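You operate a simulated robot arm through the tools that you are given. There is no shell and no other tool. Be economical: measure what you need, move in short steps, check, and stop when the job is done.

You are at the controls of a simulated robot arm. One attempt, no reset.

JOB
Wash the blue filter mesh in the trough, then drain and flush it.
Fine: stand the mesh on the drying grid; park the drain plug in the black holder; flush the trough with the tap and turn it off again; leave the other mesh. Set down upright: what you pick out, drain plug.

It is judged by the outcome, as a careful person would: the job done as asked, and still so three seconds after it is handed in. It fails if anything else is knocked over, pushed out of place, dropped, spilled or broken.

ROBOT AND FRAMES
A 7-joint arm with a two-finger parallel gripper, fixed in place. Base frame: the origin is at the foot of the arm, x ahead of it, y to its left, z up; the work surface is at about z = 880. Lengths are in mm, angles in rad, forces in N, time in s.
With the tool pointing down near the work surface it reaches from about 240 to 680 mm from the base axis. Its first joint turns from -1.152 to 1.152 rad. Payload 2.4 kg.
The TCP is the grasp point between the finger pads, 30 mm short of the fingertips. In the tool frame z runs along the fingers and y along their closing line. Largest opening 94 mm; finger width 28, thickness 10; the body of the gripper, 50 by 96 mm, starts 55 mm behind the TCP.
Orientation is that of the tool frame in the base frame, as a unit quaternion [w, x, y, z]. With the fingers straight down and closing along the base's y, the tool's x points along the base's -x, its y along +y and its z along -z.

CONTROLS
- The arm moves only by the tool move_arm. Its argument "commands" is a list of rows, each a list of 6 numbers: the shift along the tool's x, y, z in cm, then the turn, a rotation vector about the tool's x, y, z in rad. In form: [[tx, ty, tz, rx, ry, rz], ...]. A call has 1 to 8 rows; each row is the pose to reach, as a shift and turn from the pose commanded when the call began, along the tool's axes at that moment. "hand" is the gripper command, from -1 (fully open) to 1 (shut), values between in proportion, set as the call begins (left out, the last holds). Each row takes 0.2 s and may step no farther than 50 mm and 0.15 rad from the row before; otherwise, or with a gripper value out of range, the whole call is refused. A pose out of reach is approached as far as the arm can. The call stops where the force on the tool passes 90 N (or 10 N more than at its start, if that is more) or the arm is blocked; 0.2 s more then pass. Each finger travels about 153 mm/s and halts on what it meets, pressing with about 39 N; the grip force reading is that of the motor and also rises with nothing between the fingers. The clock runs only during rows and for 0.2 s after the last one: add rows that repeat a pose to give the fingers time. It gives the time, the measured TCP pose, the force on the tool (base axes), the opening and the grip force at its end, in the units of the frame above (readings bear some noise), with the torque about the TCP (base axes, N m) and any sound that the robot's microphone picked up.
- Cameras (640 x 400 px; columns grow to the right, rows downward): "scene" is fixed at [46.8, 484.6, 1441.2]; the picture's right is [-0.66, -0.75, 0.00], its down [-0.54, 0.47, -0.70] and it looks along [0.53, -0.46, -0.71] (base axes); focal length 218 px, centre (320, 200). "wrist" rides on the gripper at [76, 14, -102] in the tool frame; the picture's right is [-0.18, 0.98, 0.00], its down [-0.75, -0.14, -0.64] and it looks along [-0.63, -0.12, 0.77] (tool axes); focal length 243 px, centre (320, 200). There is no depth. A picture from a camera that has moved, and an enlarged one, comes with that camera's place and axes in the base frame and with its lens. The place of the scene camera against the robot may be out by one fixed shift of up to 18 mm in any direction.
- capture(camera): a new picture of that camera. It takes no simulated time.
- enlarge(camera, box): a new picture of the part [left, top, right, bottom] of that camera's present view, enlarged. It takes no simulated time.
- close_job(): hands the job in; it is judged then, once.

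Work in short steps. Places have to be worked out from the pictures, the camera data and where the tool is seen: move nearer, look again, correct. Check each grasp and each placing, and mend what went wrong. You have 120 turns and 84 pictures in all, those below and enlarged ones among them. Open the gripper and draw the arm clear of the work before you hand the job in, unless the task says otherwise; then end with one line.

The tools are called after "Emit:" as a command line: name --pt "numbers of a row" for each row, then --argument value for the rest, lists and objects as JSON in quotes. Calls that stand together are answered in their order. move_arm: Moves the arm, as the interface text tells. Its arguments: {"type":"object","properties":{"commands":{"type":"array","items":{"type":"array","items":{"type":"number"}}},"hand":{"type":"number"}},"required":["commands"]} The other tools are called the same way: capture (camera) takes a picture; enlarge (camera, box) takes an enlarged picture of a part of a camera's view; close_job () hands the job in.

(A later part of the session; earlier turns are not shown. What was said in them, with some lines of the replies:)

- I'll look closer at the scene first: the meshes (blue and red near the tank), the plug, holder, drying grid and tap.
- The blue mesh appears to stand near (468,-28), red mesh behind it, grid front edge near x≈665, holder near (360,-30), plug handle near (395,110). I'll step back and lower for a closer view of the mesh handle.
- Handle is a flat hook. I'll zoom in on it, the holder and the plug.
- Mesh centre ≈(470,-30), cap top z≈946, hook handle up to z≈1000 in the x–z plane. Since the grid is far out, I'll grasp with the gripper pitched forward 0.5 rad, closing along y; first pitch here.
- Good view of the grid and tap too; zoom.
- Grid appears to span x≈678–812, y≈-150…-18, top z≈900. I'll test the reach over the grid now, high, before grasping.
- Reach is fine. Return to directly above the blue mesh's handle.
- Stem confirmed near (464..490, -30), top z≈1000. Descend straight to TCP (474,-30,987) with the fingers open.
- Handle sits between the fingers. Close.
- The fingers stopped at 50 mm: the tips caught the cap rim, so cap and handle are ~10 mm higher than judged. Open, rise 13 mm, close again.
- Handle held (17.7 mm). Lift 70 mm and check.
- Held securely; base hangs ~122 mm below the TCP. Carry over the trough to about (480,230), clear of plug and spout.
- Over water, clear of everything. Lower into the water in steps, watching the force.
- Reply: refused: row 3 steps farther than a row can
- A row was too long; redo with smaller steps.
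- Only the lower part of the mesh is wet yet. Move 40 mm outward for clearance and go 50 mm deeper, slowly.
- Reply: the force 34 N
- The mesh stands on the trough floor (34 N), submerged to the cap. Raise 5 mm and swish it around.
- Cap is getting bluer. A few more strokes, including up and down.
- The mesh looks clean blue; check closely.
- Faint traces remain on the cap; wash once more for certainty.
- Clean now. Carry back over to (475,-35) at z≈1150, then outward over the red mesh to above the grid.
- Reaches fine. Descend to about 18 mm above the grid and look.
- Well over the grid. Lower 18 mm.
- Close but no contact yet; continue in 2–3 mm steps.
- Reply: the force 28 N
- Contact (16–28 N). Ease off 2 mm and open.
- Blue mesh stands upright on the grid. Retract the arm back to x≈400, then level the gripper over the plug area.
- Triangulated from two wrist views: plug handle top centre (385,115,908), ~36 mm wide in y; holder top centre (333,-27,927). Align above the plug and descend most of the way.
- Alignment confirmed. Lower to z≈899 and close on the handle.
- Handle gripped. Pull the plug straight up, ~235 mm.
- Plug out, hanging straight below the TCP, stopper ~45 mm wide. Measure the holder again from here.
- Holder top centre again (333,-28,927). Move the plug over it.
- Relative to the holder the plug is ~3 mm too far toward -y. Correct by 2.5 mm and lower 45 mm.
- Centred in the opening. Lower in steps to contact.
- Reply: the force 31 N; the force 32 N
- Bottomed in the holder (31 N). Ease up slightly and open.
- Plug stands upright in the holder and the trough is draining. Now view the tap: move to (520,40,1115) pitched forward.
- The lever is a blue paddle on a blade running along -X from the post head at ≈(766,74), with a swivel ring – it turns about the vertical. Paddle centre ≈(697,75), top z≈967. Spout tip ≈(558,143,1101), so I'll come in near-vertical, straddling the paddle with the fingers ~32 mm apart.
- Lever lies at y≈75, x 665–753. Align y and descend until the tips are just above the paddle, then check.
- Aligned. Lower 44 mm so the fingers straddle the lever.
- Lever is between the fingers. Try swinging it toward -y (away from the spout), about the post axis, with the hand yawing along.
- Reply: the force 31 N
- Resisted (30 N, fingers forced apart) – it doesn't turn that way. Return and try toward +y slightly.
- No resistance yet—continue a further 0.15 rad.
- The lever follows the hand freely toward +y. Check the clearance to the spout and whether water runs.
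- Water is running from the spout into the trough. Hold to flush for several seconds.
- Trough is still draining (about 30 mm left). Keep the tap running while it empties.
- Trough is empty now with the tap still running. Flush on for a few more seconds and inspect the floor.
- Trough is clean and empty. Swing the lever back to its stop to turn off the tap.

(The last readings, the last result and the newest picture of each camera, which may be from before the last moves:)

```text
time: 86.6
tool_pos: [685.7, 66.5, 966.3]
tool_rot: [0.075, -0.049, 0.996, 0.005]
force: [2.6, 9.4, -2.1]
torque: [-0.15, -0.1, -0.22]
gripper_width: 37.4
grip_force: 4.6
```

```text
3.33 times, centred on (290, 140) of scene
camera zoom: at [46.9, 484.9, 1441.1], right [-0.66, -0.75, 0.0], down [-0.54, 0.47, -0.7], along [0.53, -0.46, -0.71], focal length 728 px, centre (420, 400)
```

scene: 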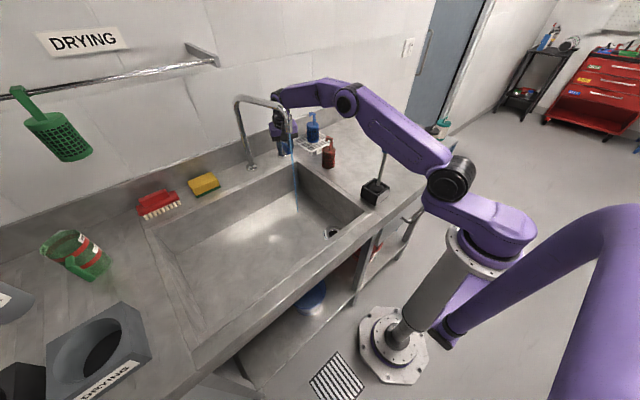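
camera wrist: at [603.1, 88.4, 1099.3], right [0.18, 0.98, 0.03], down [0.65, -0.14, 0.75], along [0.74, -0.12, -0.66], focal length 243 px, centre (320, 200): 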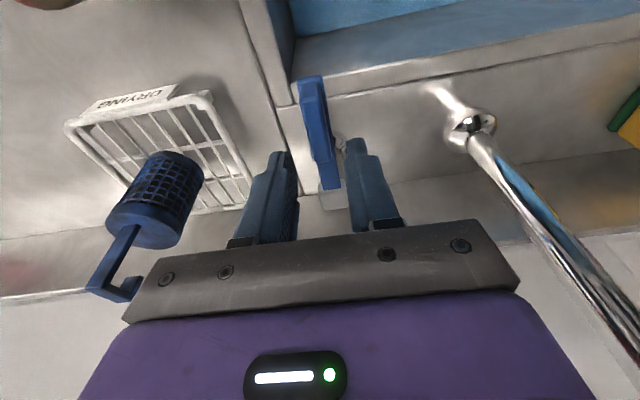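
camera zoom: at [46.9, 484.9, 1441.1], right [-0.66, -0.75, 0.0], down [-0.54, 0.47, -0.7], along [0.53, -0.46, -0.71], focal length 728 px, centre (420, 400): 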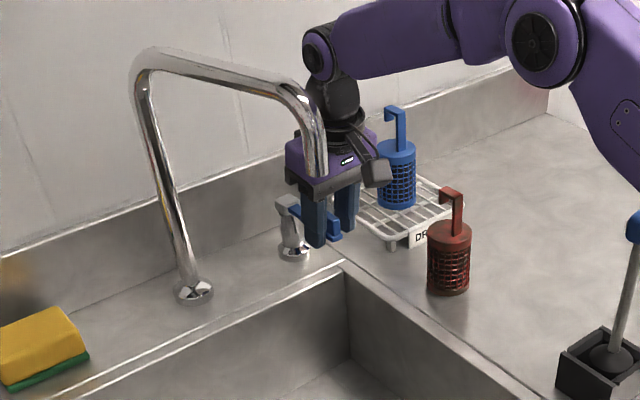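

Water has stopped, lever at its stop. Re-centre the fingers about the lever, then rise straight up.

Emit:
move_arm --pt "0.2 0.85 0 0.014 0 0.09" --pt "0.2 0.85 0 0.014 0 0.09"

Emit:
move_arm --pt "-0.45 0 -3 0 0 0" --pt "-1 0 -6.5 0 0 0" --pt "-1.5 0 -10 0 0 0" --pt "-1.9 0 -12.5 0 0 0" --pt "-1.9 0 -12.5 0 0 0"

Emit:
enlarge --camera "scene" --box '[230, 80, 350, 200]'

```text
time: 87.2
tool_pos: [682.9, 70.0, 966.6]
tool_rot: [0.075, 0.0, 0.997, -0.001]
force: [-0.1, -0.3, -0.4]
torque: [-0.02, 0.01, 0.02]
gripper_width: 32.0
grip_force: 0.1
```

```text
time: 88.4
tool_pos: [685.9, 73.1, 1094.2]
tool_rot: [0.075, -0.001, 0.997, 0.0]
force: [-0.2, -0.9, 0.2]
torque: [0.01, 0.0, 0.01]
gripper_width: 31.9
grip_force: 0.1
```

```text
3.33 times, centred on (290, 140) of scene
camera zoom: at [46.8, 484.6, 1441.2], right [-0.66, -0.75, 0.0], down [-0.54, 0.47, -0.7], along [0.53, -0.46, -0.71], focal length 728 px, centre (420, 400)
```

zoom: 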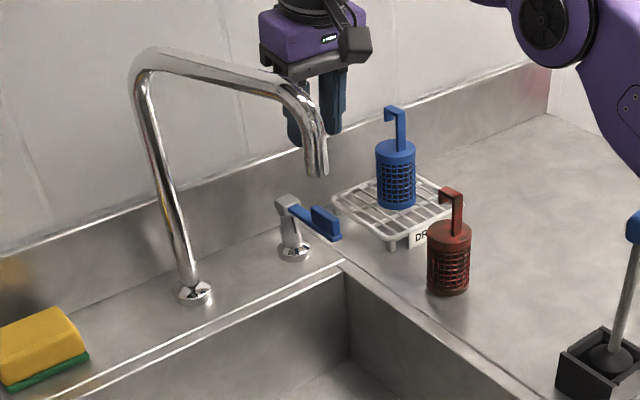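

Tap off, lever at original position. Draw the arm back clear and open.

Emit:
move_arm --pt "0.5 -3.5 -2 0 0 0" --pt "4 -6 -4 0 0 0" --pt "8 -6.5 -6 0 0 0" --pt "12 -6.5 -7.5 0 0 0" --pt "15.4 -6.5 -8.4 0 0 0" --pt "15.4 -6.5 -8.4 0 0 0" --hand -1

Emit:
capture --camera "scene"

Emit:
enlarge --camera "scene" --box '[250, 90, 410, 220]'

```text
time: 89.8
tool_pos: [519.7, 6.4, 1152.9]
tool_rot: [0.075, -0.002, 0.997, 0.0]
force: [0.3, -0.3, -0.6]
torque: [0.01, 0.02, 0.03]
gripper_width: 93.8
grip_force: 0.0
```

```text
7 pictures are left
```

scene: 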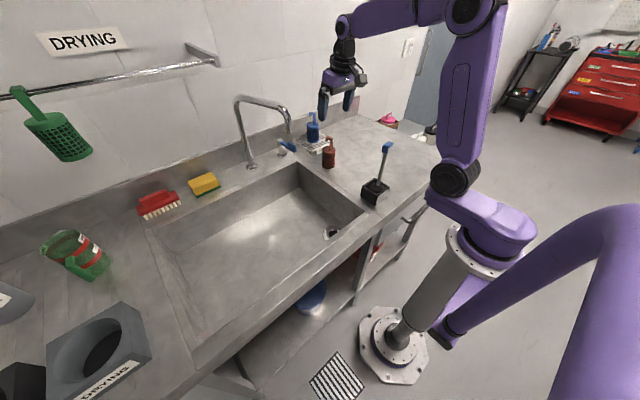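

```text
3.08 times, centred on (330, 155) of scene
camera zoom: at [46.7, 484.6, 1441.2], right [-0.66, -0.75, 0.0], down [-0.54, 0.47, -0.7], along [0.53, -0.46, -0.71], focal length 672 px, centre (289, 338)
```

zoom: 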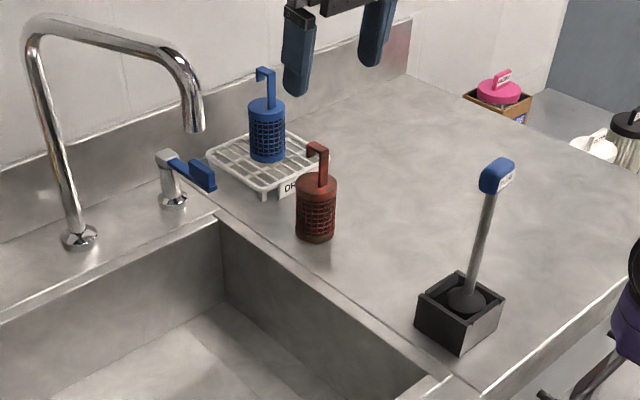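

Everything is in place: the blue mesh is clean and upright on the grid, the plug is upright in the holder, the trough is empty and flushed, the tap is off, the red mesh is untouched, and the arm is clear. Handing in.

Emit:
close_job

```text
The job is handed in.
```

The blue filter mesh is washed and standing upright on the drying grid, the drain plug is upright in the black holder, the trough is drained and flushed with the tap off again, and the red mesh was left alone.
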